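You operate a simulated robot arm through the tools that you are given. There is no shell and no other tool. Be economical: measure what you need, move in short steps, check, and stop when the job is done.

Carry out the task below with a simulated two-armed robot. There is one attempt and no reset: what you move stays moved.

JOB
Shut the left tank door. Put the bag from the oil bench top on the top of the red scrap mat. Take the measuring jug and leave it on the coil bench top. Put the steel block on the bottom deck of the kit trolley. Open the bench drawer, put the white tray on the tooling bench top away in the inside the bench drawer, then shut the drawer. Put the red pin gauge on the oil bench end. The order is free. Set down upright: bag, measuring jug.
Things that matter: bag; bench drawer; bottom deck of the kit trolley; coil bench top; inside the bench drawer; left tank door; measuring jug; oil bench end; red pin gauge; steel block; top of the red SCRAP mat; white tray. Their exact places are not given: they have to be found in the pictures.

It is judged by the outcome, as a careful person would: the job done as asked, and still so three seconds after it is handed in. It fails if anything else is knocked over, pushed out of place, dropped, spilled or broken.

ROBOT AND FRAMES
Two 7-joint arms with fingered hands on one trunk, on a base that drives. Base frame: it is fixed to the floor where the robot stands at the start and does not move with it; the origin is under the middle of the robot, x ahead of it, y to its left, z up. Units: m, degrees, N and s.
The left shoulder is at the start at [0.07, 0.157, 1.059], the right one opposite. With the tool pointing down near the work surface each hand reaches from about 0.3 to 0.9 m from the robot's upright axis, wherever it stands, measured 20 degrees to its own side. Places, roughly: bag [1, -2, 0.75]; bench drawer [-3.5, 4.5, 0.7]; bottom deck of the kit trolley [-3.1, -6, 0.2]; coil bench top [0.5, -3.3, 0.8]; inside the bench drawer [-3.6, 4.5, 0.7]; left tank door [1, 0, 0.4]; measuring jug [1, -2.25, 1.5]; oil bench end (15x29 cm) [0.62, -2.64, 0.8]; red pin gauge [-0.25, -4.5, 0.75]; steel block [0.75, -3, 0.75]; top of the red SCRAP mat (23x18 cm) [-1.32, -1.66, 0.8]; white tray (8x10x5 cm) [-0.2, -4.4, 0.9]. Payload 5 kg a hand.
The tool frame of a hand sits at the grasp point between the pads (the TCP): z along the fingers, y along the line on which they close. The tips reach 0.031 m beyond it. Largest opening 0.156 m; the body of the gripper starts 0.088 m behind the TCP. The gripper is a hand of 4 fingers: y runs from the thumb to the fingers, the wrist lies at [0, 0, -0.249] in the tool frame, and closing takes about 1.5 s.
Orientation is that of the tool frame in the base frame, as [roll, pitch, yaw] about the fixed x, y, z axes, in that order (R = Rz(yaw) Ry(pitch) Rx(roll)). With the fingers straight down and closing along the base's y, the tool's x points along the base's -x, its y along +y and its z along -z.

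CONTROLS
- The arms move only by the tool arm_command. It takes "left_deltas", "right_deltas" or both (then of equal length, played together; a hand with none holds still); each is a list of rows, each a list of 7 numbers: the shift along the tool's x, y, z in units of 400 mm (1.0 is 400 mm), then the turn, a rotation vector about the tool's x, y, z in units of 45 degrees (1.0 is 45 degrees), then the opening in per cent of the stroke, from 0 (shut) to 100 (fully open). In form: [[tx, ty, tz, ax, ay, az, jaw], ...]. A call has 1 to 8 rows; each row is the pose to reach, as a shift and turn from the pose commanded when the call began, along the tool's axes at that moment. A call with a number of a shift or a turn outside -1 to 1 is refused whole. Rows are played at 5 a second. More than 0.05 m and 8.6 degrees between two rows, or a gripper value outside its range, and nothing of the call is played. Where a pose cannot be reached the arm comes as near as it can. A force on the tool above 40 N (or 10 N above the force at the start of the call, whichever is more), or a blocked arm, ends the call early, and 0.2 s more pass. Each finger travels about 0.108 m/s and halts on what it meets, pressing with about 26 N; the grip force reading is that of the motor and also rises with nothing between the fingers. The clock runs only during rows and for 0.2 s after the last one: add rows that repeat a pose to give the fingers time. The reply holds the time, the measured pose of the TCP, the force on the tool along the base axes, the opening and the grip force, in the units named above and with some noise, with the torque about the TCP (base axes, N m) and any sound that the robot's microphone picked up.
- Cameras (640 x 400 px; columns grow to the right, rows downward): "scene" is now at [0.1192, 0.0005, 1.2571]; the picture's right is [-0.01, -1.00, -0.00], its down [-0.84, 0.01, -0.54] and it looks along [0.54, -0.00, -0.84] (base axes); focal length 273 px, centre (320, 200). "left" rides on the left gripper at [-0.072, 0.002, -0.111] in its tool frame; the picture's right is [-0.02, -1.00, 0.00], its down [0.84, -0.02, -0.54] and it looks along [0.54, -0.01, 0.84] (tool axes); focal length 234 px, centre (320, 200). "right" rides on the right gripper at [0.072, 0.002, -0.111] in its tool frame; the picture's right is [-0.02, 1.00, 0.00], its down [-0.84, -0.02, -0.54] and it looks along [-0.54, -0.01, 0.84] (tool axes); focal length 234 px, centre (320, 200).
- capture(camera): a new picture of that camera. It takes no simulated time.
- slide_trunk(by): slides the trunk up (or, below 0, down) by that many m; the arms and the scene camera ride with it, the base frame stays. It gives what a move gives, with no picture.
- base_move(legs): drives the robot by 1 to 6 legs, each [ahead, turn to the left] in m and degrees, along the robot's own axes; the way and the turn of a leg run together, so that a leg with both is an arc; at most 1.5 m and 180 degrees a leg. The arms and the cameras ride along, it lands a little off, and it stops where it bumps. It gives what a move gives.
- hand_shape(shape, hand): the hand has 4 fingers and takes this shape, open, in about a second: jaw (thumb against the fingers, like two jaws); tri (thumb and two fingers); tip (a fingertip pinch); poke (one finger out to press); point (the index stretched); flat (the hand flat); cup (the hand cupped); fist (a fist). The gripper value then closes the fingers along that shape, each until it touches; the sizes above hold for jaw. It gives what a move gives, with no picture.
- aim_head(pan, tilt): turns the head with the scene camera to pan (to the left, within 86 degrees either way) and tilt (down, from -29 to 69), counted from straight ahead of the robot. It gives what a move gives.
- probe_pixels(camera, pixels): there is no depth. For up to 12 entries [column, row, z] of the newest picture of that camera ("zoom" is the newest enlarged one), the place [x, y] in the base frame at which the ray of that pixel passes the height z, good to about 0.002 m. It takes no simulated time.
- close_up(camera, box): a new picture of the part [left, top, right, bottom] of that camera's present view, enlarged. It takes no simulated time.
- close_job(): hands the job in; it is judged then, once.

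Keep the steps short. Do not move on a guess: measure, check each grasp and each placing, and mend mistakes. In all there are 131 turns and 142 pictures (those below and enlarged ones count). Leave the grippers open and the arms clear of the work at the hand-in unless told otherwise, and finish with a single line.

The tools are called after "Call:" as a command line: name --argument value ..., lists and objects as JSON in quotes. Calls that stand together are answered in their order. arm_command: Moves the arms, as the interface text tells. Its arguments: {"type":"object","properties":{"left_deltas":{"type":"array","items":{"type":"array","items":{"type":"number"}}},"right_deltas":{"type":"array","items":{"type":"array","items":{"type":"number"}}}},"required":[]} The other tools are called the same way: slide_trunk (by) slides the trunk up or down; hand_shape (shape, hand) gives the hand a shape; base_move (legs) drives the base; aim_head (pan, tilt) turns the head that bears the scene camera; capture (camera) takes a picture; probe_pixels (camera, pixels) gives the place at which the rays of pixels pass given heights; close_up (camera, box) takes an enlarged picture of a part of a camera's view; close_job () hands the job in.

At the start:

```text
t: 0.0
left_position: [0.4346, 0.1887, 0.6201]
left_tcp_rot: [165.8, -0.6, 177.4]
left_wrist_force: [-0.4, 0.2, -0.5]
left_moment: [0.02, -0.01, 0.04]
left_width: 0.1559
left_grasp_force: 0.1
left_shape: jaw
right_position: [0.4234, -0.3255, 0.7249]
right_tcp_rot: [179.9, 0.0, -179.9]
right_wrist_force: [0.3, 0.0, 0.1]
right_moment: [-0.01, 0.02, 0.02]
right_width: 0.1563
right_grasp_force: 0.1
right_shape: jaw
trunk travel left (down, up): [-0.444, 0.496]
robot x, y, heading: [0.0023, 0.0013, -0.1]
head pan, tilt: [-0.5, 57.3]
```

scene: 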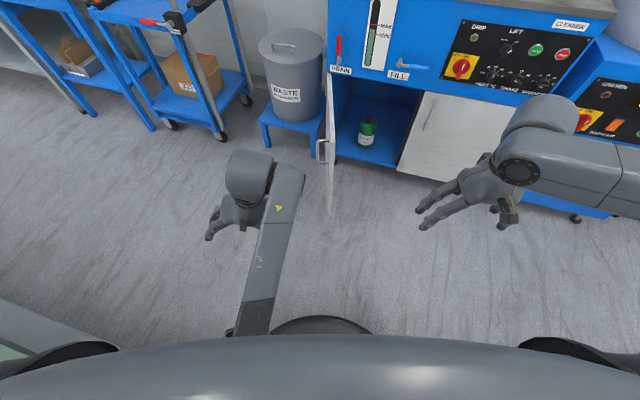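
right: 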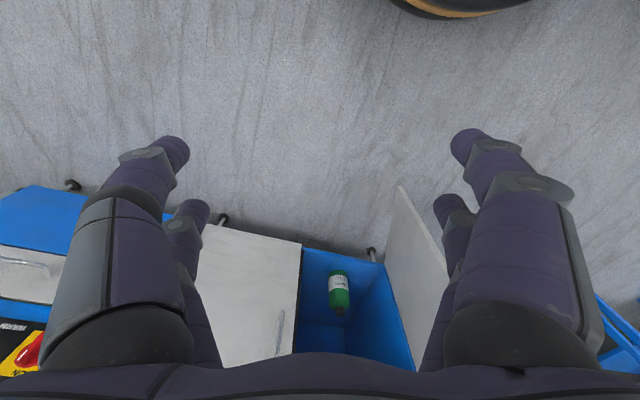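
left: 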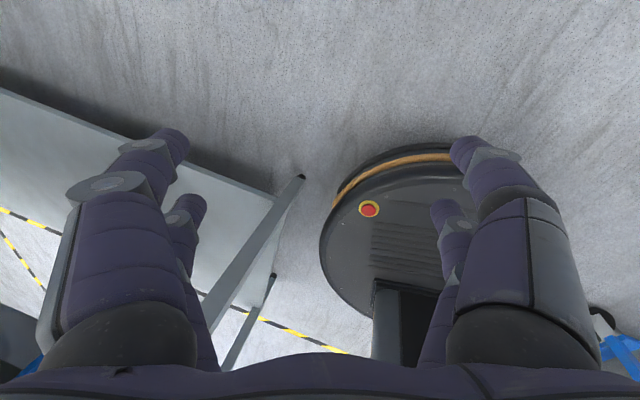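

I see the left tank door standing open (edge-on at about column 330, rows 80-215). I look around with the head first to find things.

Call:
aim_head --pan 0 --tilt 35

Call:
capture --camera "scene"

Call:
aim_head --pan -60 --tilt 25

Call:
capture --camera "scene"

```text
t: 0.9
left_position: [0.4357, 0.1905, 0.6199]
left_tcp_rot: [165.6, -0.6, 177.4]
left_wrist_force: [0.1, 0.7, 0.7]
left_moment: [-0.03, 0.02, 0.03]
left_width: 0.1556
left_grasp_force: 0.1
left_shape: jaw
right_position: [0.4228, -0.3259, 0.725]
right_tcp_rot: [179.9, 0.0, 180.0]
right_wrist_force: [-0.1, 0.3, -1.1]
right_moment: [0.0, -0.03, 0.0]
right_width: 0.156
right_grasp_force: 0.0
right_shape: jaw
trunk travel left (down, up): [-0.444, 0.496]
robot x, y, heading: [-0.0023, -0.0015, 0.2]
head pan, tilt: [0.0, 35.0]
```

```text
138 pictures are left
```

scene: 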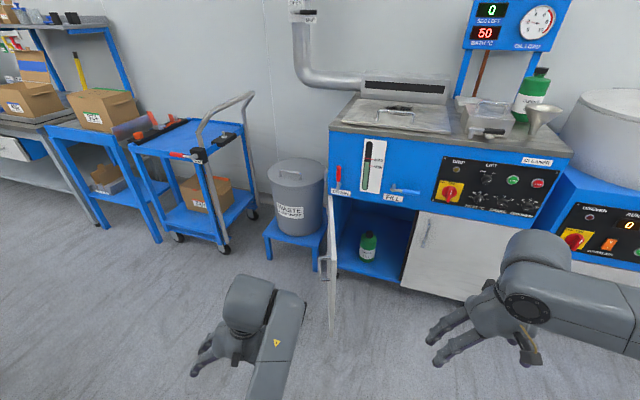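

```text
t: 2.2
left_position: [0.4352, 0.1891, 0.6197]
left_tcp_rot: [165.7, -0.6, 177.3]
left_wrist_force: [-0.2, -0.8, 0.2]
left_moment: [-0.03, 0.02, 0.02]
left_width: 0.1558
left_grasp_force: 0.1
left_shape: jaw
right_position: [0.4244, -0.3265, 0.725]
right_tcp_rot: [-179.9, 0.0, -179.9]
right_wrist_force: [-0.4, 0.9, -0.2]
right_moment: [-0.02, 0.01, -0.01]
right_width: 0.1559
right_grasp_force: 0.0
right_shape: jaw
trunk travel left (down, up): [-0.444, 0.496]
robot x, y, heading: [-0.0014, 0.0028, -0.1]
head pan, tilt: [-60.0, 25.0]
```

```text
137 pictures are left
```

scene: 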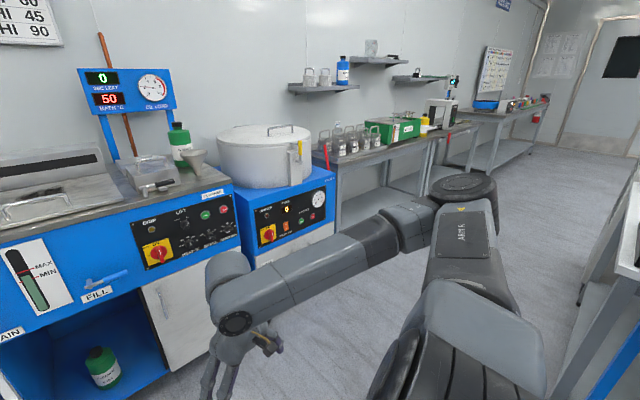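

The door hangs on its left edge and its outside (handle) faces left. I take a closer picture to measure it.

Call:
aim_head --pan 0 --tilt 45

Call:
close_up --camera "scene" --box '[220, 80, 460, 280]'

```text
t: 3.5
left_position: [0.434, 0.1889, 0.6199]
left_tcp_rot: [165.7, -0.6, 177.4]
left_wrist_force: [0.5, 0.6, 0.3]
left_moment: [0.0, 0.03, 0.01]
left_width: 0.1557
left_grasp_force: 0.1
left_shape: jaw
right_position: [0.4235, -0.3266, 0.7251]
right_tcp_rot: [179.9, 0.0, -179.9]
right_wrist_force: [0.5, 0.3, 0.9]
right_moment: [-0.03, -0.02, -0.04]
right_width: 0.1561
right_grasp_force: 0.1
right_shape: jaw
trunk travel left (down, up): [-0.444, 0.496]
robot x, y, heading: [-0.0031, -0.0012, -0.0]
head pan, tilt: [0.0, 45.0]
```

```text
2.00 times, centred on (340, 180) of scene
```

zoom: 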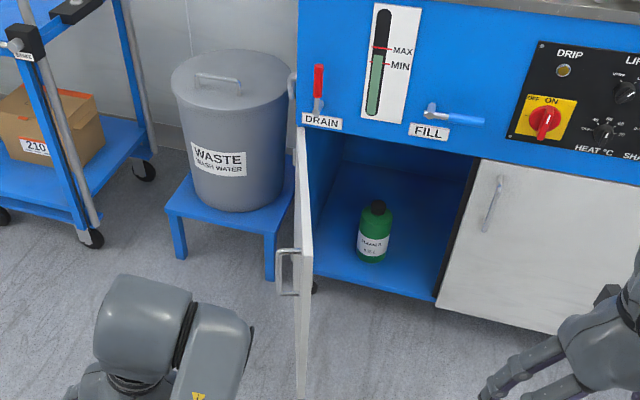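

Call:
probe_pixels --camera "zoom" --pixels '[[478, 160, 0.6], [478, 160, 0.55], [437, 305, 0.1], [437, 305, 0.15], [437, 305, 0.2], [301, 398, 0.1], [301, 398, 0.15], [301, 398, 0.2], [297, 130, 0.55], [297, 130, 0.6], [296, 250, 0.4], [310, 275, 0.15]]'

```text
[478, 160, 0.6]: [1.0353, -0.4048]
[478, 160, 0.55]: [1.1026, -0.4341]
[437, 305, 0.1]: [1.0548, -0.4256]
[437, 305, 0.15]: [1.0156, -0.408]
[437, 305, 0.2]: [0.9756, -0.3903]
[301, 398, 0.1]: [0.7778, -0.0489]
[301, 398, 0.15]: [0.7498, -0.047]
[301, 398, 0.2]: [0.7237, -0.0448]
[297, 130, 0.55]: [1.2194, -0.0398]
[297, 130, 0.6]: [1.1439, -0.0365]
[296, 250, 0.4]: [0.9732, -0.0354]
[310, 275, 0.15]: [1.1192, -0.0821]
```

Door: plane x≈1.03, hinge near y≈-0.04, free edge near x≈0.75, z from 0.13 to 0.6. I lower the trunk and turn the left hand to point forward, fingers shut, to push the outside of the door below the handle.

Call:
slide_trunk --by -0.22

Call:
arm_command --left_deltas '[[0, 0, -0.05, 0.05, -0.16, 0, 80], [0, 0, -0.1, 0.1, -0.33, 0, 60], [0, 0, -0.15, 0.15, -0.5, 0, 40], [0, 0, -0.2, 0.2, -0.66, 0, 20], [0, 0, -0.2, 0.25, -0.82, 0, 0], [0, 0, -0.2, 0.32, -0.95, 0, 0]]'

Call:
capture --camera "scene"

```text
t: 5.8
left_position: [0.4357, 0.1891, 0.3999]
left_tcp_rot: [165.8, -0.6, 177.3]
left_wrist_force: [-0.9, 0.2, -0.9]
left_moment: [0.0, 0.03, -0.04]
left_width: 0.1558
left_grasp_force: 0.0
left_shape: jaw
right_position: [0.4229, -0.3254, 0.5054]
right_tcp_rot: [180.0, 0.0, -180.0]
right_wrist_force: [-0.3, 0.4, 0.8]
right_moment: [-0.01, 0.0, -0.01]
right_width: 0.1561
right_grasp_force: 0.0
right_shape: jaw
trunk travel left (down, up): [-0.224, 0.716]
robot x, y, heading: [-0.0006, -0.0018, 0.1]
head pan, tilt: [0.0, 45.0]
```

```text
t: 7.0
left_position: [0.5125, 0.1907, 0.5496]
left_tcp_rot: [154.4, 41.2, 152.1]
left_wrist_force: [1.1, -1.0, -0.1]
left_moment: [0.03, 0.0, 0.03]
left_width: 0.0
left_grasp_force: 12.6
left_shape: jaw
left hand out of reach, approached as far as the arm can: row 5
right_position: [0.4244, -0.3252, 0.5069]
right_tcp_rot: [-179.9, -0.1, -180.0]
right_wrist_force: [-0.6, -0.5, 0.5]
right_moment: [0.03, -0.04, -0.02]
right_width: 0.1558
right_grasp_force: 0.0
right_shape: jaw
trunk travel left (down, up): [-0.224, 0.716]
robot x, y, heading: [0.0026, -0.0021, 0.1]
head pan, tilt: [0.0, 45.0]
stopped in row 5 (left hand): the arm was blocked; the commanded pose is now the measured one
```

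```text
135 pictures are left
```

scene: 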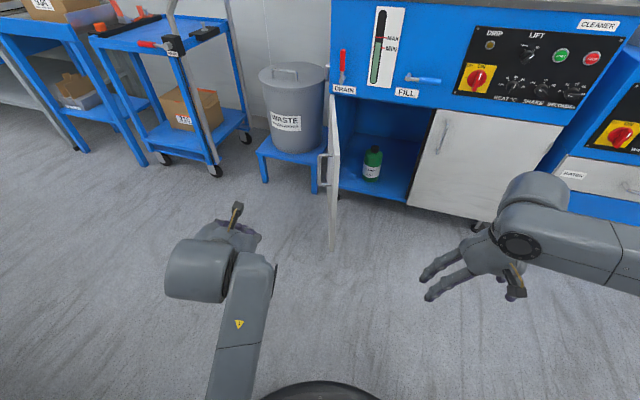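

The hand now points forward and down about 43°, good for pushing. I move the fingertips to about (0.76, 0.10, 0.42), left of the door.

Call:
arm_command --left_deltas '[[-0.04, -0.03, 0.1, 0, 0, 0, 0], [-0.09, -0.07, 0.21, 0, 0, 0, 0], [-0.14, -0.105, 0.32, 0, 0, 0, 0], [-0.19, -0.14, 0.43, 0, 0, 0, 0], [-0.235, -0.175, 0.54, 0, 0, 0, 0], [-0.28, -0.21, 0.645, 0, 0, 0, 0]]'

Call:
capture --camera "scene"

```text
refused: row 2 steps farther than a row can; nothing moved
```

```text
134 pictures are left
```

scene: 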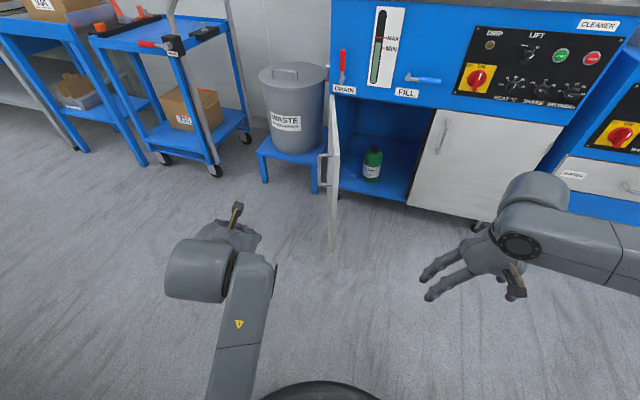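

Row steps must stay under 0.05 m; I repeat with eight even rows.

Call:
arm_command --left_deltas '[[-0.035, -0.026, 0.081, 0, 0, 0, 0], [-0.07, -0.052, 0.161, 0, 0, 0, 0], [-0.105, -0.079, 0.242, 0, 0, 0, 0], [-0.14, -0.105, 0.322, 0, 0, 0, 0], [-0.175, -0.131, 0.403, 0, 0, 0, 0], [-0.21, -0.157, 0.484, 0, 0, 0, 0], [-0.245, -0.184, 0.564, 0, 0, 0, 0], [-0.28, -0.21, 0.645, 0, 0, 0, 0]]'

Call:
capture --camera "scene"

```text
t: 7.7
left_position: [0.5729, 0.1915, 0.4915]
left_tcp_rot: [145.6, 35.1, 143.9]
left_wrist_force: [-0.1, 0.4, 0.4]
left_moment: [0.03, 0.02, 0.0]
left_width: 0.0
left_grasp_force: 26.2
left_shape: jaw
right_position: [0.4234, -0.3266, 0.5042]
right_tcp_rot: [179.8, 0.0, -179.9]
right_wrist_force: [-0.8, 0.6, 0.1]
right_moment: [0.02, 0.0, 0.01]
right_width: 0.1563
right_grasp_force: 0.1
right_shape: jaw
trunk travel left (down, up): [-0.224, 0.716]
robot x, y, heading: [-0.0021, -0.0021, 0.0]
head pan, tilt: [0.0, 45.0]
stopped in row 3 (left hand): the arm was blocked; the commanded pose is now the measured one
```

```text
133 pictures are left
```

scene: 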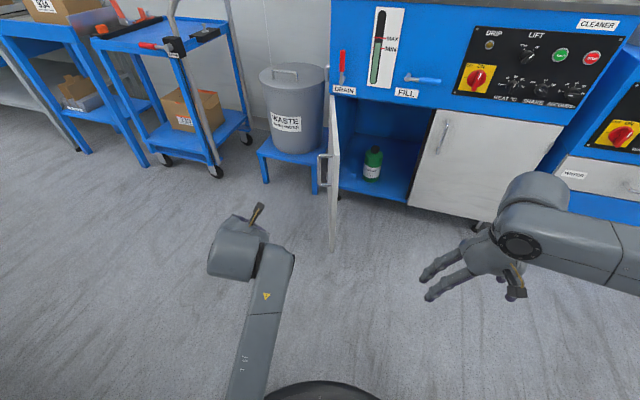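

The wrist is at a limit and drifts toward a positive twist about its own axis. I relieve it by twisting +45° about the tool axis in place.

Call:
arm_command --left_deltas '[[0, 0, 0, 0, 0, 0.17, 0], [0, 0, 0, 0, 0, 0.34, 0], [0, 0, 0, 0, 0, 0.5, 0], [0, 0, 0, 0, 0, 0.67, 0], [0, 0, 0, 0, 0, 0.84, 0], [0, 0, 0, 0, 0, 1.0, 0]]'

```text
t: 9.1
left_position: [0.5739, 0.1916, 0.4905]
left_tcp_rot: [132.8, 4.7, 108.0]
left_wrist_force: [1.0, 0.0, 0.3]
left_moment: [-0.02, -0.03, -0.05]
left_width: 0.0
left_grasp_force: 26.2
left_shape: jaw
right_position: [0.4231, -0.3262, 0.5059]
right_tcp_rot: [180.0, 0.0, -179.8]
right_wrist_force: [0.1, 0.4, 0.9]
right_moment: [0.05, -0.04, -0.02]
right_width: 0.1558
right_grasp_force: 0.0
right_shape: jaw
trunk travel left (down, up): [-0.224, 0.716]
robot x, y, heading: [-0.0017, 0.0002, 0.1]
head pan, tilt: [0.0, 45.0]
```

Done without trouble. Now to about (0.76, 0.11, 0.42).

Call:
arm_command --left_deltas '[[-0.053, 0.018, 0.069, 0, 0, 0, 0], [-0.107, 0.037, 0.138, 0, 0, 0, 0], [-0.16, 0.055, 0.208, 0, 0, 0, 0], [-0.213, 0.073, 0.277, 0, 0, 0, 0], [-0.267, 0.092, 0.346, 0, 0, 0, 0], [-0.32, 0.11, 0.415, 0, 0, 0, 0]]'

Call:
capture --camera "scene"

```text
t: 10.7
left_position: [0.7513, 0.1723, 0.3955]
left_tcp_rot: [131.8, -1.7, 109.5]
left_wrist_force: [0.1, 0.8, -0.6]
left_moment: [-0.01, 0.01, -0.01]
left_width: 0.0
left_grasp_force: 26.0
left_shape: jaw
right_position: [0.4236, -0.3268, 0.5055]
right_tcp_rot: [-180.0, 0.0, -179.9]
right_wrist_force: [0.4, 0.6, 1.0]
right_moment: [0.01, 0.01, 0.01]
right_width: 0.1557
right_grasp_force: 0.1
right_shape: jaw
trunk travel left (down, up): [-0.224, 0.716]
robot x, y, heading: [0.0001, -0.0012, -0.1]
head pan, tilt: [0.0, 45.0]
stopped in row 6 (left hand): the arm was blocked; the commanded pose is now the measured one
```

```text
132 pictures are left
```

scene: 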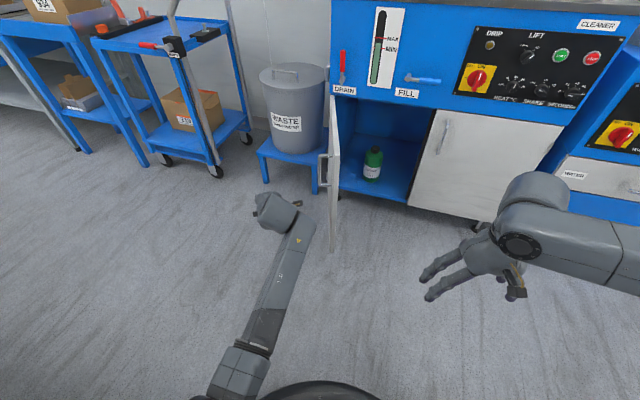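

The arm stalls at a joint limit, but the base can do the sweep. I drive 0.07 m ahead, so the hand sits beside the door, then turn right 22° so that it swings the door.

Call:
base_move --legs '[[0.07, 0], [0, -22]]'

Call:
aim_head --pan 20 --tilt 45

Call:
capture --camera "scene"

```text
t: 12.9
left_position: [0.8308, -0.1241, 0.3963]
left_tcp_rot: [131.8, -1.8, 87.2]
left_wrist_force: [0.4, 0.6, 0.2]
left_moment: [0.02, -0.01, 0.04]
left_width: 0.0
left_grasp_force: 26.2
left_shape: jaw
right_position: [0.3387, -0.461, 0.5055]
right_tcp_rot: [180.0, 0.0, 157.9]
right_wrist_force: [1.0, -0.1, 0.0]
right_moment: [0.02, -0.04, -0.02]
right_width: 0.1557
right_grasp_force: 0.1
right_shape: jaw
trunk travel left (down, up): [-0.224, 0.716]
robot x, y, heading: [0.0676, 0.0006, -22.3]
head pan, tilt: [0.0, 45.0]
```

```text
t: 13.7
left_position: [0.8313, -0.1243, 0.3958]
left_tcp_rot: [131.7, -1.7, 87.3]
left_wrist_force: [-0.3, -0.7, -0.9]
left_moment: [0.02, 0.0, 0.02]
left_width: 0.0001
left_grasp_force: 26.2
left_shape: jaw
right_position: [0.3399, -0.4617, 0.5042]
right_tcp_rot: [-180.0, 0.0, 157.9]
right_wrist_force: [-0.4, 0.0, 0.4]
right_moment: [0.0, 0.01, -0.01]
right_width: 0.1558
right_grasp_force: 0.1
right_shape: jaw
trunk travel left (down, up): [-0.224, 0.716]
robot x, y, heading: [0.0697, 0.0034, -22.5]
head pan, tilt: [20.0, 45.0]
```

```text
131 pictures are left
```

scene: 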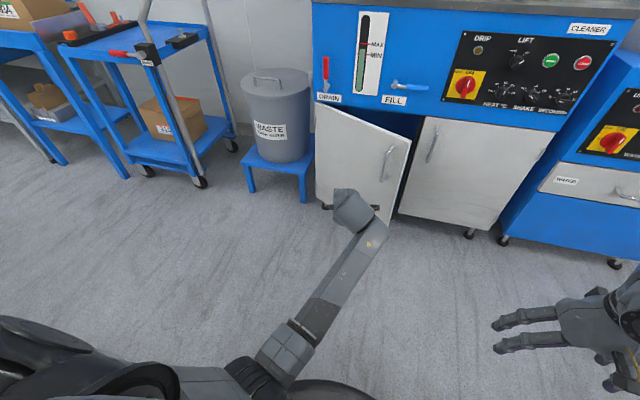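

The door has swung to about half shut. I drive on 0.14 m along the present heading to push it nearly home.

Call:
base_move --legs '[[0.14, 0]]'

Call:
capture --camera "scene"

```text
t: 15.0
left_position: [0.9611, -0.1764, 0.3951]
left_tcp_rot: [131.8, -1.7, 87.2]
left_wrist_force: [-0.3, 0.6, -1.7]
left_moment: [0.0, 0.02, 0.0]
left_width: 0.0
left_grasp_force: 26.1
left_shape: jaw
right_position: [0.4691, -0.5145, 0.5051]
right_tcp_rot: [-180.0, -0.1, 157.9]
right_wrist_force: [0.1, 0.6, 0.7]
right_moment: [0.0, -0.01, 0.0]
right_width: 0.1557
right_grasp_force: 0.1
right_shape: jaw
trunk travel left (down, up): [-0.224, 0.716]
robot x, y, heading: [0.2021, -0.0545, -22.2]
head pan, tilt: [20.0, 45.0]
```

```text
130 pictures are left
```

scene: 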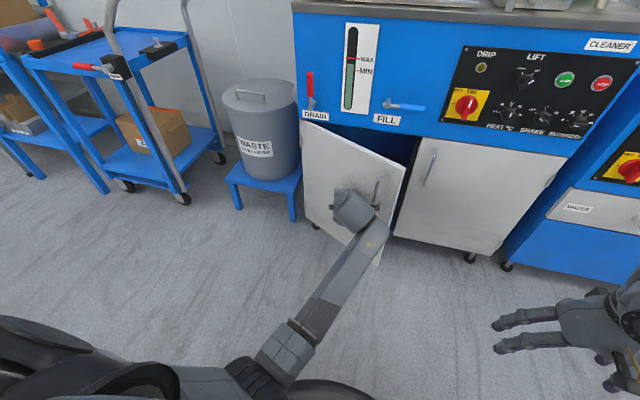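

Still about 20° open. A further 0.05 m with a 4° right turn pushes nearer the free edge.

Call:
base_move --legs '[[0.05, -4]]'

Call:
capture --camera "scene"

```text
t: 16.0
left_position: [0.9966, -0.2492, 0.3955]
left_tcp_rot: [131.8, -1.7, 83.2]
left_wrist_force: [-0.7, -0.4, 0.2]
left_moment: [0.02, 0.04, 0.0]
left_width: 0.0
left_grasp_force: 25.5
left_shape: jaw
right_position: [0.4822, -0.5516, 0.5048]
right_tcp_rot: [-180.0, 0.0, 153.9]
right_wrist_force: [0.2, 0.2, -0.5]
right_moment: [0.01, 0.02, -0.02]
right_width: 0.1557
right_grasp_force: 0.0
right_shape: jaw
trunk travel left (down, up): [-0.224, 0.716]
robot x, y, heading: [0.2382, -0.075, -26.3]
head pan, tilt: [20.0, 45.0]
```

```text
129 pictures are left
```

scene: 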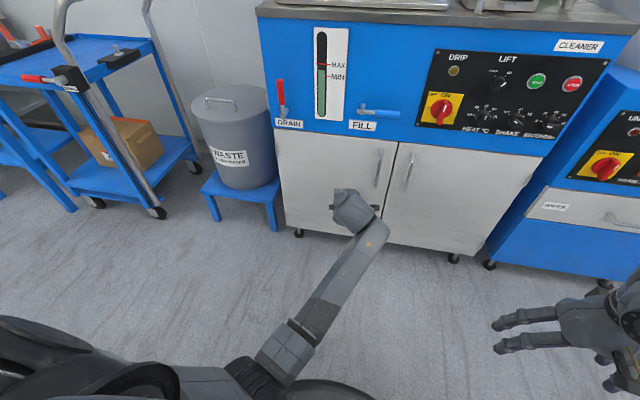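

It looks nearly shut. One more small nudge, then I look closely.

Call:
base_move --legs '[[0.025, 0]]'

Call:
close_up --camera "scene" --box '[240, 80, 560, 280]'

```text
t: 16.8
left_position: [1.0179, -0.2608, 0.396]
left_tcp_rot: [131.9, -1.8, 83.3]
left_wrist_force: [1.1, -0.2, 0.2]
left_moment: [-0.02, 0.0, 0.0]
left_width: 0.0
left_grasp_force: 25.9
left_shape: jaw
right_position: [0.505, -0.5624, 0.5053]
right_tcp_rot: [180.0, 0.0, 153.9]
right_wrist_force: [-0.2, -0.1, 0.3]
right_moment: [0.0, 0.0, -0.03]
right_width: 0.156
right_grasp_force: 0.0
right_shape: jaw
trunk travel left (down, up): [-0.224, 0.716]
robot x, y, heading: [0.2677, -0.0832, -26.1]
head pan, tilt: [20.0, 45.0]
```

```text
2.00 times, centred on (400, 180) of scene
```

zoom: 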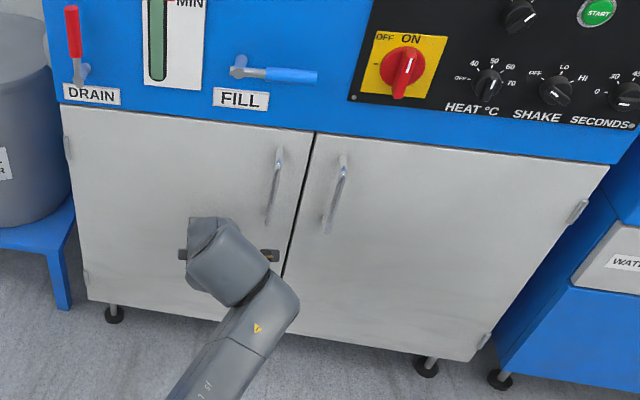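

Shut flush with the right door. I back off and raise the trunk, then bring the left hand back.

Call:
base_move --legs '[[-0.35, 0]]'

Call:
slide_trunk --by 0.25

Call:
aim_head --pan 0 --tilt 40

Call:
capture --camera "scene"

```text
t: 19.0
left_position: [0.7048, -0.1057, 0.3961]
left_tcp_rot: [131.8, -1.7, 83.1]
left_wrist_force: [-0.1, 0.3, 0.6]
left_moment: [-0.03, 0.01, 0.02]
left_width: 0.0
left_grasp_force: 25.3
left_shape: jaw
right_position: [0.1883, -0.4095, 0.5046]
right_tcp_rot: [-180.0, 0.0, 153.9]
right_wrist_force: [0.1, 0.0, -0.2]
right_moment: [-0.03, 0.02, 0.01]
right_width: 0.156
right_grasp_force: 0.0
right_shape: jaw
trunk travel left (down, up): [-0.224, 0.716]
robot x, y, heading: [-0.0485, 0.0691, -26.2]
head pan, tilt: [20.0, 45.0]
```

```text
t: 21.6
left_position: [0.7062, -0.1064, 0.6439]
left_tcp_rot: [131.7, -1.7, 83.3]
left_wrist_force: [-0.1, 0.3, 0.4]
left_moment: [-0.02, 0.03, 0.0]
left_width: 0.0
left_grasp_force: 25.9
left_shape: jaw
right_position: [0.1891, -0.4077, 0.7552]
right_tcp_rot: [180.0, 0.0, 153.9]
right_wrist_force: [0.9, -0.3, -0.6]
right_moment: [-0.01, -0.01, 0.04]
right_width: 0.1558
right_grasp_force: 0.2
right_shape: jaw
trunk travel left (down, up): [-0.474, 0.466]
robot x, y, heading: [-0.0468, 0.068, -26.0]
head pan, tilt: [20.0, 45.0]
```

```text
t: 22.4
left_position: [0.7044, -0.1063, 0.6449]
left_tcp_rot: [131.6, -1.7, 83.2]
left_wrist_force: [0.4, 0.0, -0.3]
left_moment: [0.02, 0.0, -0.01]
left_width: 0.0
left_grasp_force: 26.0
left_shape: jaw
right_position: [0.1889, -0.4088, 0.7553]
right_tcp_rot: [-179.9, 0.0, 153.9]
right_wrist_force: [0.0, 0.4, -0.7]
right_moment: [0.0, -0.01, -0.01]
right_width: 0.1558
right_grasp_force: 0.0
right_shape: jaw
trunk travel left (down, up): [-0.474, 0.466]
robot x, y, heading: [-0.0453, 0.0688, -26.2]
head pan, tilt: [0.0, 40.0]
```

```text
127 pictures are left
```

scene: 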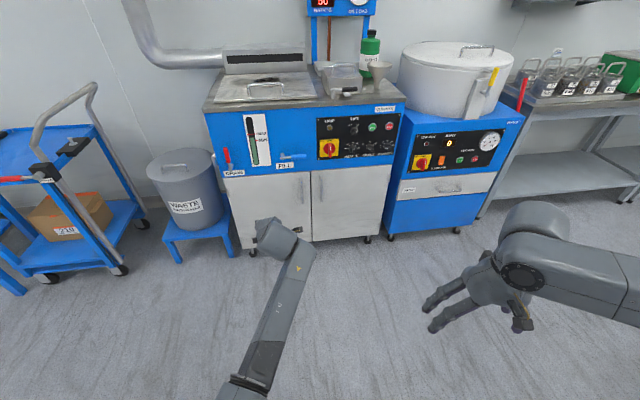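

I retrace the left hand's moves back toward its start pose.

Call:
arm_command --left_deltas '[[0.053, -0.018, -0.069, 0, 0, 0, 20], [0.107, -0.037, -0.138, 0, 0, 0, 40], [0.16, -0.055, -0.208, 0, 0, 0, 60], [0.213, -0.073, -0.277, 0, 0, 0, 80], [0.267, -0.092, -0.346, 0, 0, 0, 100], [0.32, -0.11, -0.415, 0, 0, 0, 100]]'

Call:
arm_command --left_deltas '[[0, 0, 0, 0, 0, -0.17, 100], [0, 0, 0, 0, 0, -0.34, 100], [0, 0, 0, 0, 0, -0.5, 100], [0, 0, 0, 0, 0, -0.67, 100], [0, 0, 0, 0, 0, -0.8, 100]]'

Call:
base_move --legs '[[0, -62]]'

Call:
capture --camera "scene"

```text
t: 23.9
left_position: [0.5812, 0.0478, 0.7391]
left_tcp_rot: [129.3, -4.7, 82.6]
left_wrist_force: [-0.2, -0.4, 0.2]
left_moment: [0.0, 0.01, 0.0]
left_width: 0.1557
left_grasp_force: 0.1
left_shape: jaw
right_position: [0.1884, -0.4087, 0.755]
right_tcp_rot: [180.0, 0.0, 153.9]
right_wrist_force: [0.3, 0.6, -0.2]
right_moment: [-0.05, 0.01, 0.02]
right_width: 0.1558
right_grasp_force: 0.1
right_shape: jaw
trunk travel left (down, up): [-0.474, 0.466]
robot x, y, heading: [-0.0452, 0.0669, -26.2]
head pan, tilt: [0.0, 40.0]
```

```text
t: 24.4
left_position: [0.5906, 0.065, 0.7408]
left_tcp_rot: [126.9, -0.1, 88.8]
left_wrist_force: [-0.3, -0.2, -0.3]
left_moment: [0.0, 0.0, -0.01]
left_width: 0.1558
left_grasp_force: 0.0
left_shape: jaw
right_position: [0.1912, -0.4096, 0.7544]
right_tcp_rot: [179.9, 0.0, 153.9]
right_wrist_force: [-1.1, 0.7, 0.6]
right_moment: [0.0, 0.02, 0.03]
right_width: 0.1559
right_grasp_force: 0.1
right_shape: jaw
trunk travel left (down, up): [-0.474, 0.466]
robot x, y, heading: [-0.0447, 0.069, -26.3]
head pan, tilt: [0.0, 40.0]
stopped in row 2 (left hand): the arm was blocked; the commanded pose is now the measured one
```

```text
t: 27.6
left_position: [0.2485, -0.4946, 0.7417]
left_tcp_rot: [126.9, 0.0, 27.1]
left_wrist_force: [-0.2, -0.2, -0.4]
left_moment: [-0.02, -0.01, 0.03]
left_width: 0.1558
left_grasp_force: 0.1
left_shape: jaw
right_position: [-0.3573, -0.3655, 0.7562]
right_tcp_rot: [180.0, 0.0, 92.1]
right_wrist_force: [-0.7, 1.1, -0.3]
right_moment: [-0.01, 0.0, -0.02]
right_width: 0.1559
right_grasp_force: 0.1
right_shape: jaw
trunk travel left (down, up): [-0.474, 0.466]
robot x, y, heading: [-0.0459, 0.0717, -88.2]
head pan, tilt: [0.0, 40.0]
```

```text
126 pictures are left
```

scene: 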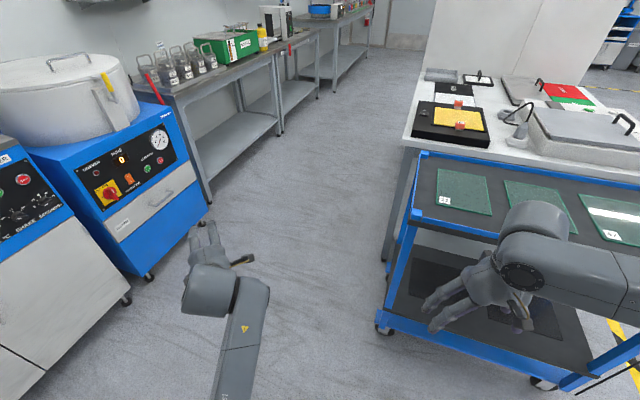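

A trolley with glass plates stands close on the right, so I keep clear of it. First I draw the left hand in and turn it downward.

Call:
arm_command --left_deltas '[[0.02, 0, -0.06, 0.15, 0, 0, 100], [0.05, 0, -0.12, 0.3, 0, 0, 100], [0.07, 0, -0.18, 0.45, 0, 0, 100], [0.09, 0, -0.24, 0.6, 0, 0, 100], [0.11, 0, -0.3, 0.75, 0, 0, 100], [0.13, 0, -0.36, 0.9, 0, 0, 100], [0.16, 0, -0.42, 1.0, 0, 0, 100]]'

Call:
base_move --legs '[[0, 18], [0.6, 0]]'

Call:
capture --camera "scene"

```text
t: 28.5
left_position: [0.2851, -0.4151, 0.7918]
left_tcp_rot: [147.7, -8.8, 25.9]
left_wrist_force: [0.3, 0.5, -0.5]
left_moment: [0.02, 0.06, -0.01]
left_width: 0.1562
left_grasp_force: 0.0
left_shape: jaw
right_position: [-0.3565, -0.3651, 0.7543]
right_tcp_rot: [-180.0, 0.0, 92.1]
right_wrist_force: [-0.2, 0.5, 0.1]
right_moment: [-0.01, 0.0, 0.02]
right_width: 0.1557
right_grasp_force: 0.3
right_shape: jaw
trunk travel left (down, up): [-0.474, 0.466]
robot x, y, heading: [-0.0484, 0.0705, -87.9]
head pan, tilt: [0.0, 40.0]
stopped in row 4 (left hand): the arm was blocked; the commanded pose is now the measured one
```

```text
t: 32.9
left_position: [0.621, -0.851, 0.7923]
left_tcp_rot: [147.7, -8.7, 43.7]
left_wrist_force: [0.1, -1.3, 0.0]
left_moment: [-0.02, 0.0, 0.01]
left_width: 0.1562
left_grasp_force: 0.1
left_shape: jaw
right_position: [-0.0043, -1.0002, 0.7554]
right_tcp_rot: [179.9, -0.1, 110.0]
right_wrist_force: [0.1, 0.2, 0.1]
right_moment: [-0.03, 0.02, -0.02]
right_width: 0.1557
right_grasp_force: 0.2
right_shape: jaw
trunk travel left (down, up): [-0.474, 0.466]
robot x, y, heading: [0.1577, -0.4929, -69.9]
head pan, tilt: [0.0, 40.0]
```

```text
125 pictures are left
```

scene: 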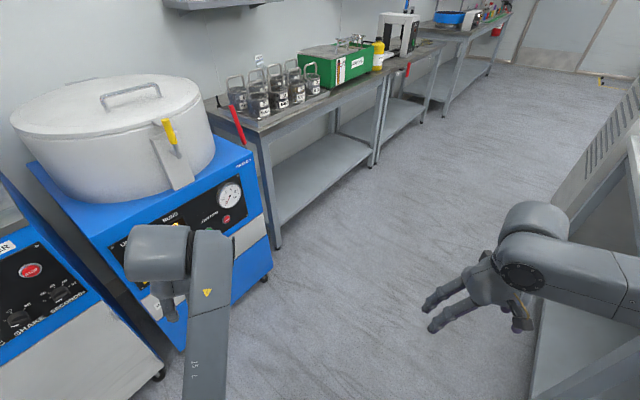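

I straighten to face along the aisle, drive to about y=-1.7, raise the trunk so that the hands clear the bench, then turn to face the bench.

Call:
slide_trunk --by 0.2

Call:
base_move --legs '[[0, -19], [1.2, 0]]'

Call:
aim_head --pan 50 --tilt 25

Call:
capture --camera "scene"

```text
t: 35.0
left_position: [0.6216, -0.8498, 0.9913]
left_tcp_rot: [147.5, -8.7, 43.8]
left_wrist_force: [0.3, -0.6, -0.2]
left_moment: [-0.04, -0.01, -0.01]
left_width: 0.1557
left_grasp_force: 0.0
left_shape: jaw
right_position: [-0.0038, -0.9999, 0.9544]
right_tcp_rot: [179.8, 0.0, 110.0]
right_wrist_force: [0.0, -0.5, 0.3]
right_moment: [0.06, -0.01, 0.0]
right_width: 0.1559
right_grasp_force: 0.1
right_shape: jaw
trunk travel left (down, up): [-0.674, 0.266]
robot x, y, heading: [0.1548, -0.4929, -69.9]
head pan, tilt: [0.0, 40.0]
```

```text
t: 42.3
left_position: [0.4949, -2.1999, 0.9921]
left_tcp_rot: [147.6, -8.7, 24.7]
left_wrist_force: [0.3, -0.3, -0.1]
left_moment: [-0.01, 0.01, 0.04]
left_width: 0.1561
left_grasp_force: 0.1
left_shape: jaw
right_position: [-0.1448, -2.1355, 0.9545]
right_tcp_rot: [180.0, 0.0, 90.9]
right_wrist_force: [-0.1, 0.3, 0.1]
right_moment: [-0.01, -0.01, 0.02]
right_width: 0.1558
right_grasp_force: 0.0
right_shape: jaw
trunk travel left (down, up): [-0.674, 0.266]
robot x, y, heading: [0.1754, -1.7057, -89.0]
head pan, tilt: [0.0, 40.0]
```

```text
t: 43.4
left_position: [0.4953, -2.2002, 0.9924]
left_tcp_rot: [147.6, -8.7, 24.6]
left_wrist_force: [0.1, 0.4, -0.3]
left_moment: [-0.01, 0.0, -0.02]
left_width: 0.1557
left_grasp_force: 0.1
left_shape: jaw
right_position: [-0.1449, -2.1369, 0.9548]
right_tcp_rot: [179.9, 0.0, 90.9]
right_wrist_force: [0.4, -0.1, -0.1]
right_moment: [-0.03, -0.02, 0.0]
right_width: 0.1557
right_grasp_force: 0.0
right_shape: jaw
trunk travel left (down, up): [-0.674, 0.266]
robot x, y, heading: [0.1726, -1.7076, -89.1]
head pan, tilt: [50.0, 25.0]
```

```text
124 pictures are left
```

scene: 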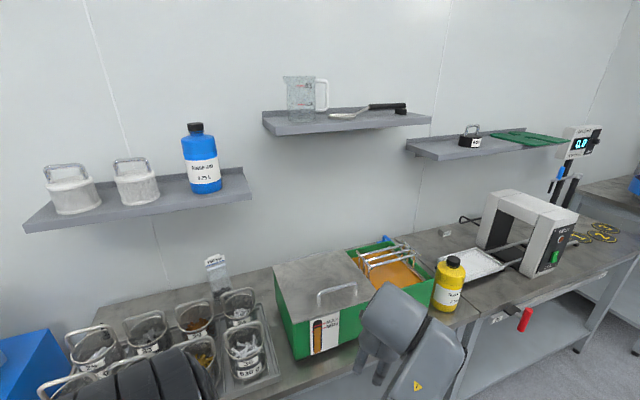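

I see the clear bag with a header card near (217,275), the measuring jug on the shelf at (303,97). I enlarge both areas.

Call:
close_up --camera "scene" --box '[160, 230, 320, 330]'

Call:
close_up --camera "scene" --box '[240, 50, 440, 175]'

Call:
close_up --camera "scene" --box '[400, 120, 640, 320]'

```text
4.00 times, centred on (240, 280) of scene
```

zoom: 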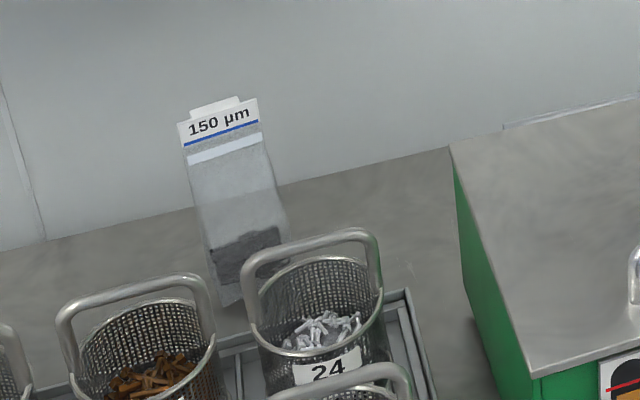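

```text
3.20 times, centred on (340, 112) of scene
```

zoom: 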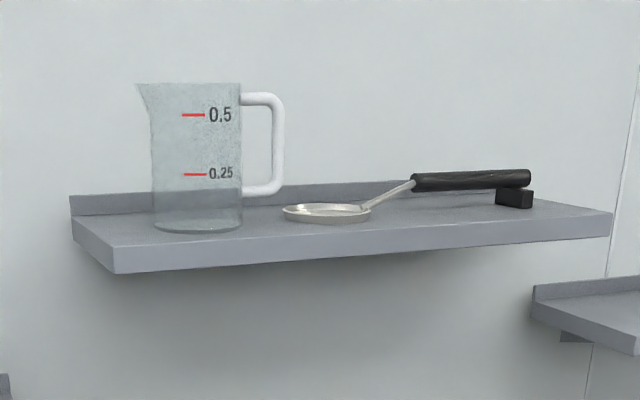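

```text
2.00 times, centred on (520, 220) of scene
```

zoom: 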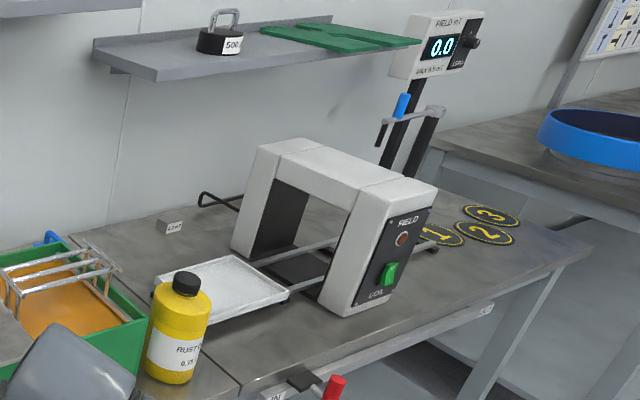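

The bag (150 µm) stands near the wall behind the baskets; the steel block is small near the wall of the coil bench at zoom (170,225). I raise a little more and turn to face the bench.

Call:
slide_trunk --by 0.12

Call:
base_move --legs '[[0, 89]]'

Call:
aim_head --pan 0 --tilt 40

Call:
capture --camera "scene"

```text
t: 44.9
left_position: [0.4942, -2.2004, 1.1126]
left_tcp_rot: [147.6, -8.7, 24.6]
left_wrist_force: [0.6, 0.4, -0.6]
left_moment: [-0.02, 0.03, 0.01]
left_width: 0.1559
left_grasp_force: 0.1
left_shape: jaw
right_position: [-0.1451, -2.136, 1.0751]
right_tcp_rot: [179.8, 0.0, 91.0]
right_wrist_force: [1.2, 0.0, 0.5]
right_moment: [0.03, 0.0, 0.04]
right_width: 0.156
right_grasp_force: 0.1
right_shape: jaw
trunk travel left (down, up): [-0.794, 0.146]
robot x, y, heading: [0.1726, -1.7096, -89.1]
head pan, tilt: [50.0, 25.0]
```

```text
t: 49.1
left_position: [0.6727, -1.397, 1.1122]
left_tcp_rot: [147.7, -8.7, 113.8]
left_wrist_force: [-0.1, 0.2, 0.3]
left_moment: [0.01, -0.01, 0.03]
left_width: 0.1561
left_grasp_force: 0.1
left_shape: jaw
right_position: [0.597, -2.0364, 1.0751]
right_tcp_rot: [179.9, 0.0, 179.9]
right_wrist_force: [0.3, -0.2, 0.1]
right_moment: [0.01, 0.01, -0.02]
right_width: 0.1558
right_grasp_force: 0.1
right_shape: jaw
trunk travel left (down, up): [-0.794, 0.146]
robot x, y, heading: [0.1749, -1.7075, -0.2]
head pan, tilt: [50.0, 25.0]
```

```text
t: 50.3
left_position: [0.6722, -1.3951, 1.1129]
left_tcp_rot: [147.6, -8.7, 113.7]
left_wrist_force: [0.3, 0.3, -0.6]
left_moment: [-0.02, 0.01, -0.02]
left_width: 0.1559
left_grasp_force: 0.0
left_shape: jaw
right_position: [0.5971, -2.0352, 1.0746]
right_tcp_rot: [-180.0, -0.1, 179.9]
right_wrist_force: [-0.9, -0.3, 0.5]
right_moment: [0.0, -0.01, 0.0]
right_width: 0.1561
right_grasp_force: 0.0
right_shape: jaw
trunk travel left (down, up): [-0.794, 0.146]
robot x, y, heading: [0.1749, -1.7092, -0.2]
head pan, tilt: [0.0, 40.0]
```

```text
120 pictures are left
```

scene: 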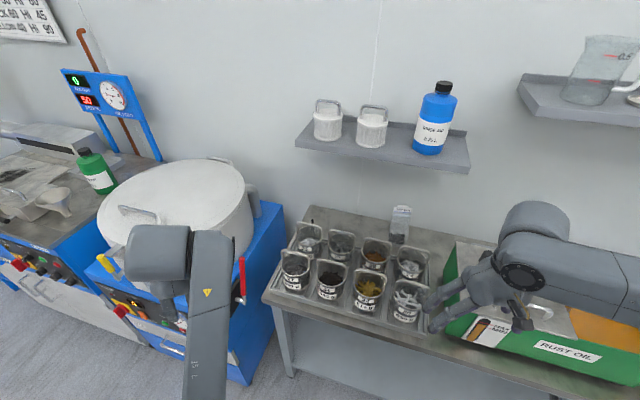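

Call:
close_up --camera "scene" --box '[260, 80, 500, 330]'

Call:
probe_pixels --camera "scene" --pixels '[[398, 243, 0.8], [398, 243, 0.75], [403, 207, 0.92], [403, 207, 1.0], [470, 170, 1.3], [470, 170, 1.4], [470, 165, 1.2], [275, 305, 0.8], [275, 305, 0.75], [311, 207, 0.8], [311, 207, 0.75], [295, 145, 1.3]]'

```text
1.60 times, centred on (380, 205) of scene
```

zoom: 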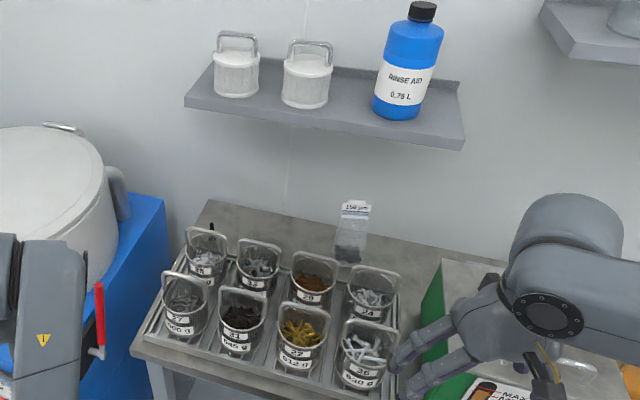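

```text
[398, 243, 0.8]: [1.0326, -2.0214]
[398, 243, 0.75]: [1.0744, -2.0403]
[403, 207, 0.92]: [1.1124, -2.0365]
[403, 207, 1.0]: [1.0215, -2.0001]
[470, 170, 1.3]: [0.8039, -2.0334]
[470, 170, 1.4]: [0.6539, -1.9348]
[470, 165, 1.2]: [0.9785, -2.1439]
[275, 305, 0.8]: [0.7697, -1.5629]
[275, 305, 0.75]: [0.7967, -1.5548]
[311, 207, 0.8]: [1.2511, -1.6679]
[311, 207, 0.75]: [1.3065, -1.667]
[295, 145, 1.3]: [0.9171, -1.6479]
```

The left hand is at the wrong end of its twist (its camera faces backward). I untwist it in steps so that it becomes useful, and take pictures with both hand cameras.

Call:
arm_command --left_deltas '[[0, 0, 0, 0, 0, 0.17, 100], [0, 0, 0, 0, 0, 0.34, 100], [0, 0, 0, 0, 0, 0.5, 100], [0, 0, 0, 0, 0, 0.67, 100], [0, 0, 0, 0, 0, 0.84, 100], [0, 0, 0, 0, 0, 1.0, 100]]'

Call:
arm_command --left_deltas '[[0, 0, 0, 0, 0, 0.17, 100], [0, 0, 0, 0, 0, 0.34, 100], [0, 0, 0, 0, 0, 0.5, 100], [0, 0, 0, 0, 0, 0.67, 100], [0, 0, 0, 0, 0, 0.84, 100], [0, 0, 0, 0, 0, 1.0, 100]]'

Call:
capture --camera "left"

Call:
capture --camera "right"

```text
t: 51.7
left_position: [0.6723, -1.3962, 1.1129]
left_tcp_rot: [162.2, -28.8, 70.7]
left_wrist_force: [0.6, 0.3, -0.4]
left_moment: [0.0, 0.01, -0.05]
left_width: 0.1562
left_grasp_force: 0.0
left_shape: jaw
right_position: [0.5973, -2.0359, 1.0754]
right_tcp_rot: [179.9, 0.0, 179.9]
right_wrist_force: [0.1, -0.4, 0.3]
right_moment: [0.01, 0.01, 0.0]
right_width: 0.1561
right_grasp_force: 0.0
right_shape: jaw
trunk travel left (down, up): [-0.794, 0.146]
robot x, y, heading: [0.1738, -1.7092, -0.1]
head pan, tilt: [0.0, 40.0]
```

```text
t: 53.1
left_position: [0.6735, -1.3953, 1.1123]
left_tcp_rot: [-169.7, -31.9, 18.1]
left_wrist_force: [-0.3, 1.3, -0.4]
left_moment: [0.0, 0.03, -0.03]
left_width: 0.1557
left_grasp_force: 0.1
left_shape: jaw
right_position: [0.5964, -2.0352, 1.0756]
right_tcp_rot: [-179.9, -0.1, 179.9]
right_wrist_force: [-0.7, -0.1, -0.1]
right_moment: [-0.01, -0.02, 0.01]
right_width: 0.156
right_grasp_force: 0.1
right_shape: jaw
trunk travel left (down, up): [-0.794, 0.146]
robot x, y, heading: [0.1735, -1.7048, -0.3]
head pan, tilt: [0.0, 40.0]
```

```text
118 pictures are left
```

left: 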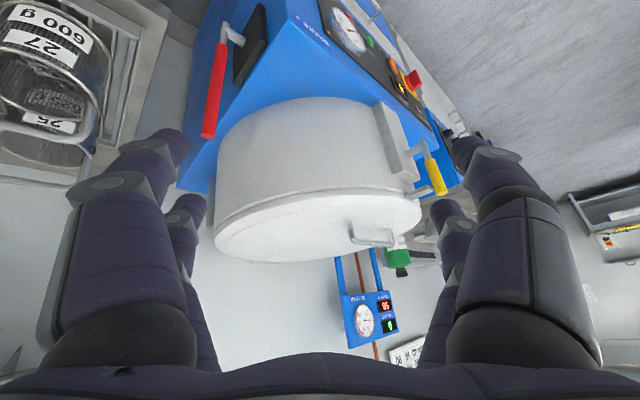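

```text
117 pictures are left
```

right: 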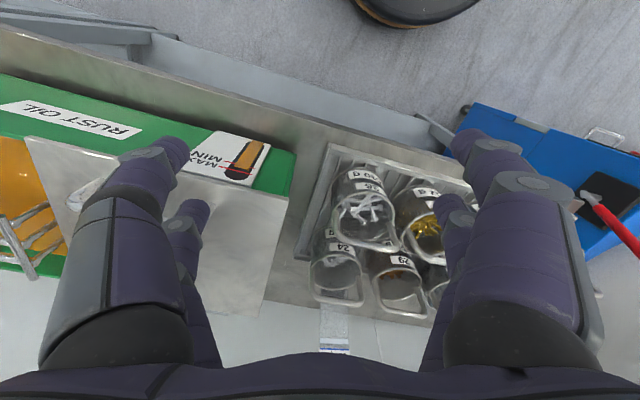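

The right camera sees the bag's header at (334,345). I triangulate it with the scene view.

Call:
probe_pixels --camera "right" --pixels '[[334, 350, 0.92], [334, 350, 0.88], [334, 350, 0.96], [322, 345, 0.92], [347, 345, 0.92], [333, 308, 0.8], [333, 308, 0.75], [298, 258, 0.8]]'

Call:
probe_pixels --camera "scene" --pixels '[[393, 207, 0.92], [411, 208, 0.92], [402, 207, 0.96], [402, 207, 0.88]]'

Call:
close_up --camera "right" --box '[260, 260, 420, 360]'

```text
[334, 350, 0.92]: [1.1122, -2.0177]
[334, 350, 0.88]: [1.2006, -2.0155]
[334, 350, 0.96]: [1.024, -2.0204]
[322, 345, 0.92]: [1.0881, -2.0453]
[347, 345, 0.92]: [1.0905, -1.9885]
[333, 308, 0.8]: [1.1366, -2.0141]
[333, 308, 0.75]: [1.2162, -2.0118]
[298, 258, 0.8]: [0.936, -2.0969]
```

```text
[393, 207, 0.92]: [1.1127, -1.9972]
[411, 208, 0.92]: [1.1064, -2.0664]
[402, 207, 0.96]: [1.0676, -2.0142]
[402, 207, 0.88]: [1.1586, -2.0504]
```

```text
4.00 times, centred on (340, 310) of right
```

zoom: 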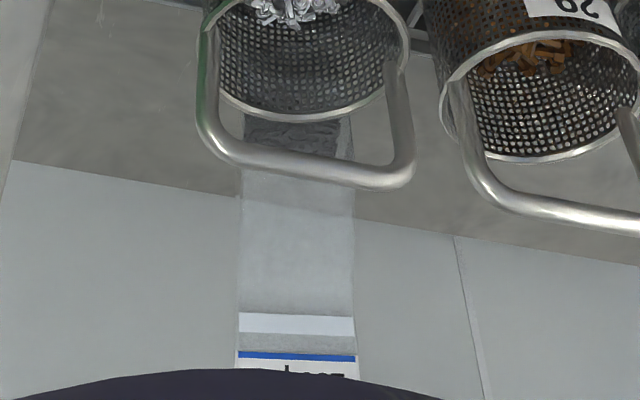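

Bag: header at about (1.11,-2.02,0.92), 6 cm wide along y. A basket handle stands in front; I measure its height and the shelf edges above.

Call:
probe_pixels --camera "right" --pixels '[[336, 305, 0.85], [336, 305, 0.9], [336, 305, 0.95], [321, 290, 0.8]]'

Call:
probe_pixels --camera "scene" --pixels '[[412.5, 248, 0.85], [412.5, 248, 0.9], [412.5, 248, 0.95], [469, 172, 1.15], [469, 172, 1.2], [313, 117, 1.15], [313, 117, 1.2], [313, 117, 1.25]]'

```text
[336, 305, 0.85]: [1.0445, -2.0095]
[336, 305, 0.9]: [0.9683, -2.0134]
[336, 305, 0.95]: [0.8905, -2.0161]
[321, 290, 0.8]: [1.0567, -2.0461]
```

```text
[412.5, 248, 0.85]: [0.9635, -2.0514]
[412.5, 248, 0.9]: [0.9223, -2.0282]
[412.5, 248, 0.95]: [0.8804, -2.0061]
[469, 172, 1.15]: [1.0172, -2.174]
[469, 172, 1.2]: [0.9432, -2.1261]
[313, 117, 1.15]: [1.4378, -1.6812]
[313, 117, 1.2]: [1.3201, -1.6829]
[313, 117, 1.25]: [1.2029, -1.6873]
```

Handle top is at about (0.90,-2.01,0.94), shelf front x≈0.96 at z≈1.19. I'll come in pitched 45° over the handle, under the shelf. First to the pre-grasp at (0.94,-2.02,1.04) with right hand.

Call:
arm_command --right_deltas '[[-0.1, 0.005, 0, 0, -0.125, 0, 100], [-0.21, 0.01, 0, 0, -0.25, 0, 100], [-0.32, 0.015, 0.01, 0, -0.375, 0, 100], [-0.43, 0.02, 0.02, 0, -0.5, 0, 100], [-0.54, 0.025, 0.04, 0, -0.625, 0, 100], [-0.65, 0.03, 0.06, 0, -0.75, 0, 100], [-0.76, 0.035, 0.08, 0, -0.875, 0, 100], [-0.86, 0.04, 0.09, 0, -1.0, 0, 100]]'

Call:
capture --camera "scene"

Call:
capture --camera "right"

```text
t: 54.9
left_position: [0.6746, -1.3953, 1.1128]
left_tcp_rot: [-169.9, -32.0, 18.3]
left_wrist_force: [0.4, 0.5, -0.8]
left_moment: [-0.02, 0.04, -0.01]
left_width: 0.156
left_grasp_force: 0.0
left_shape: jaw
right_position: [0.942, -2.02, 1.0392]
right_tcp_rot: [-180.0, 44.9, 179.9]
right_wrist_force: [0.6, 0.3, -0.1]
right_moment: [0.01, 0.0, -0.02]
right_width: 0.1562
right_grasp_force: 0.0
right_shape: jaw
trunk travel left (down, up): [-0.794, 0.146]
robot x, y, heading: [0.1778, -1.7084, -0.1]
head pan, tilt: [0.0, 40.0]
```

```text
115 pictures are left
```

scene: 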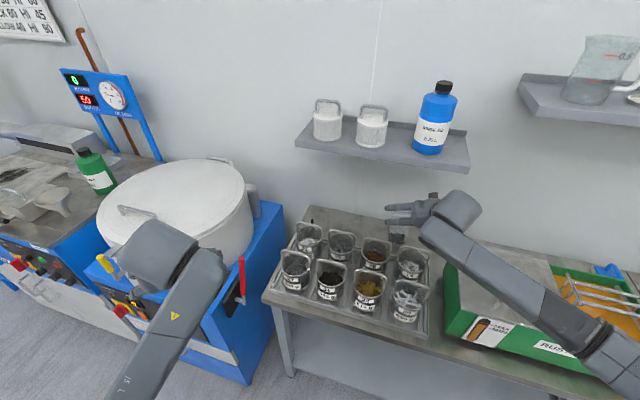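

```text
114 pictures are left
```

right: 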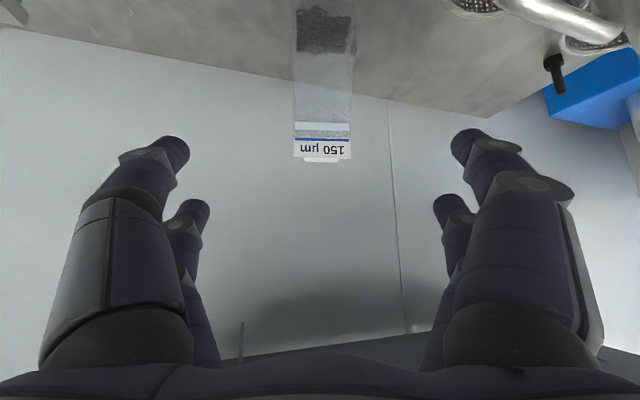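

Excellent view: bag at columns 294-352, header near row 145. I measure again.

Call:
probe_pixels --camera "right" --pixels '[[323, 139, 0.92], [323, 139, 0.9], [323, 158, 0.92], [323, 158, 0.95], [324, 50, 0.8], [324, 50, 0.77], [294, 80, 0.87], [354, 80, 0.87]]'

```text
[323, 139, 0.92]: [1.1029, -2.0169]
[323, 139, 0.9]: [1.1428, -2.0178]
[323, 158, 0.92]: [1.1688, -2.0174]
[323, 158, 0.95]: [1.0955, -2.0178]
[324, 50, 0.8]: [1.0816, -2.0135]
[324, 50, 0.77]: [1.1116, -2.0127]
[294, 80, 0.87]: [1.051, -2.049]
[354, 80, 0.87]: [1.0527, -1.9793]
```

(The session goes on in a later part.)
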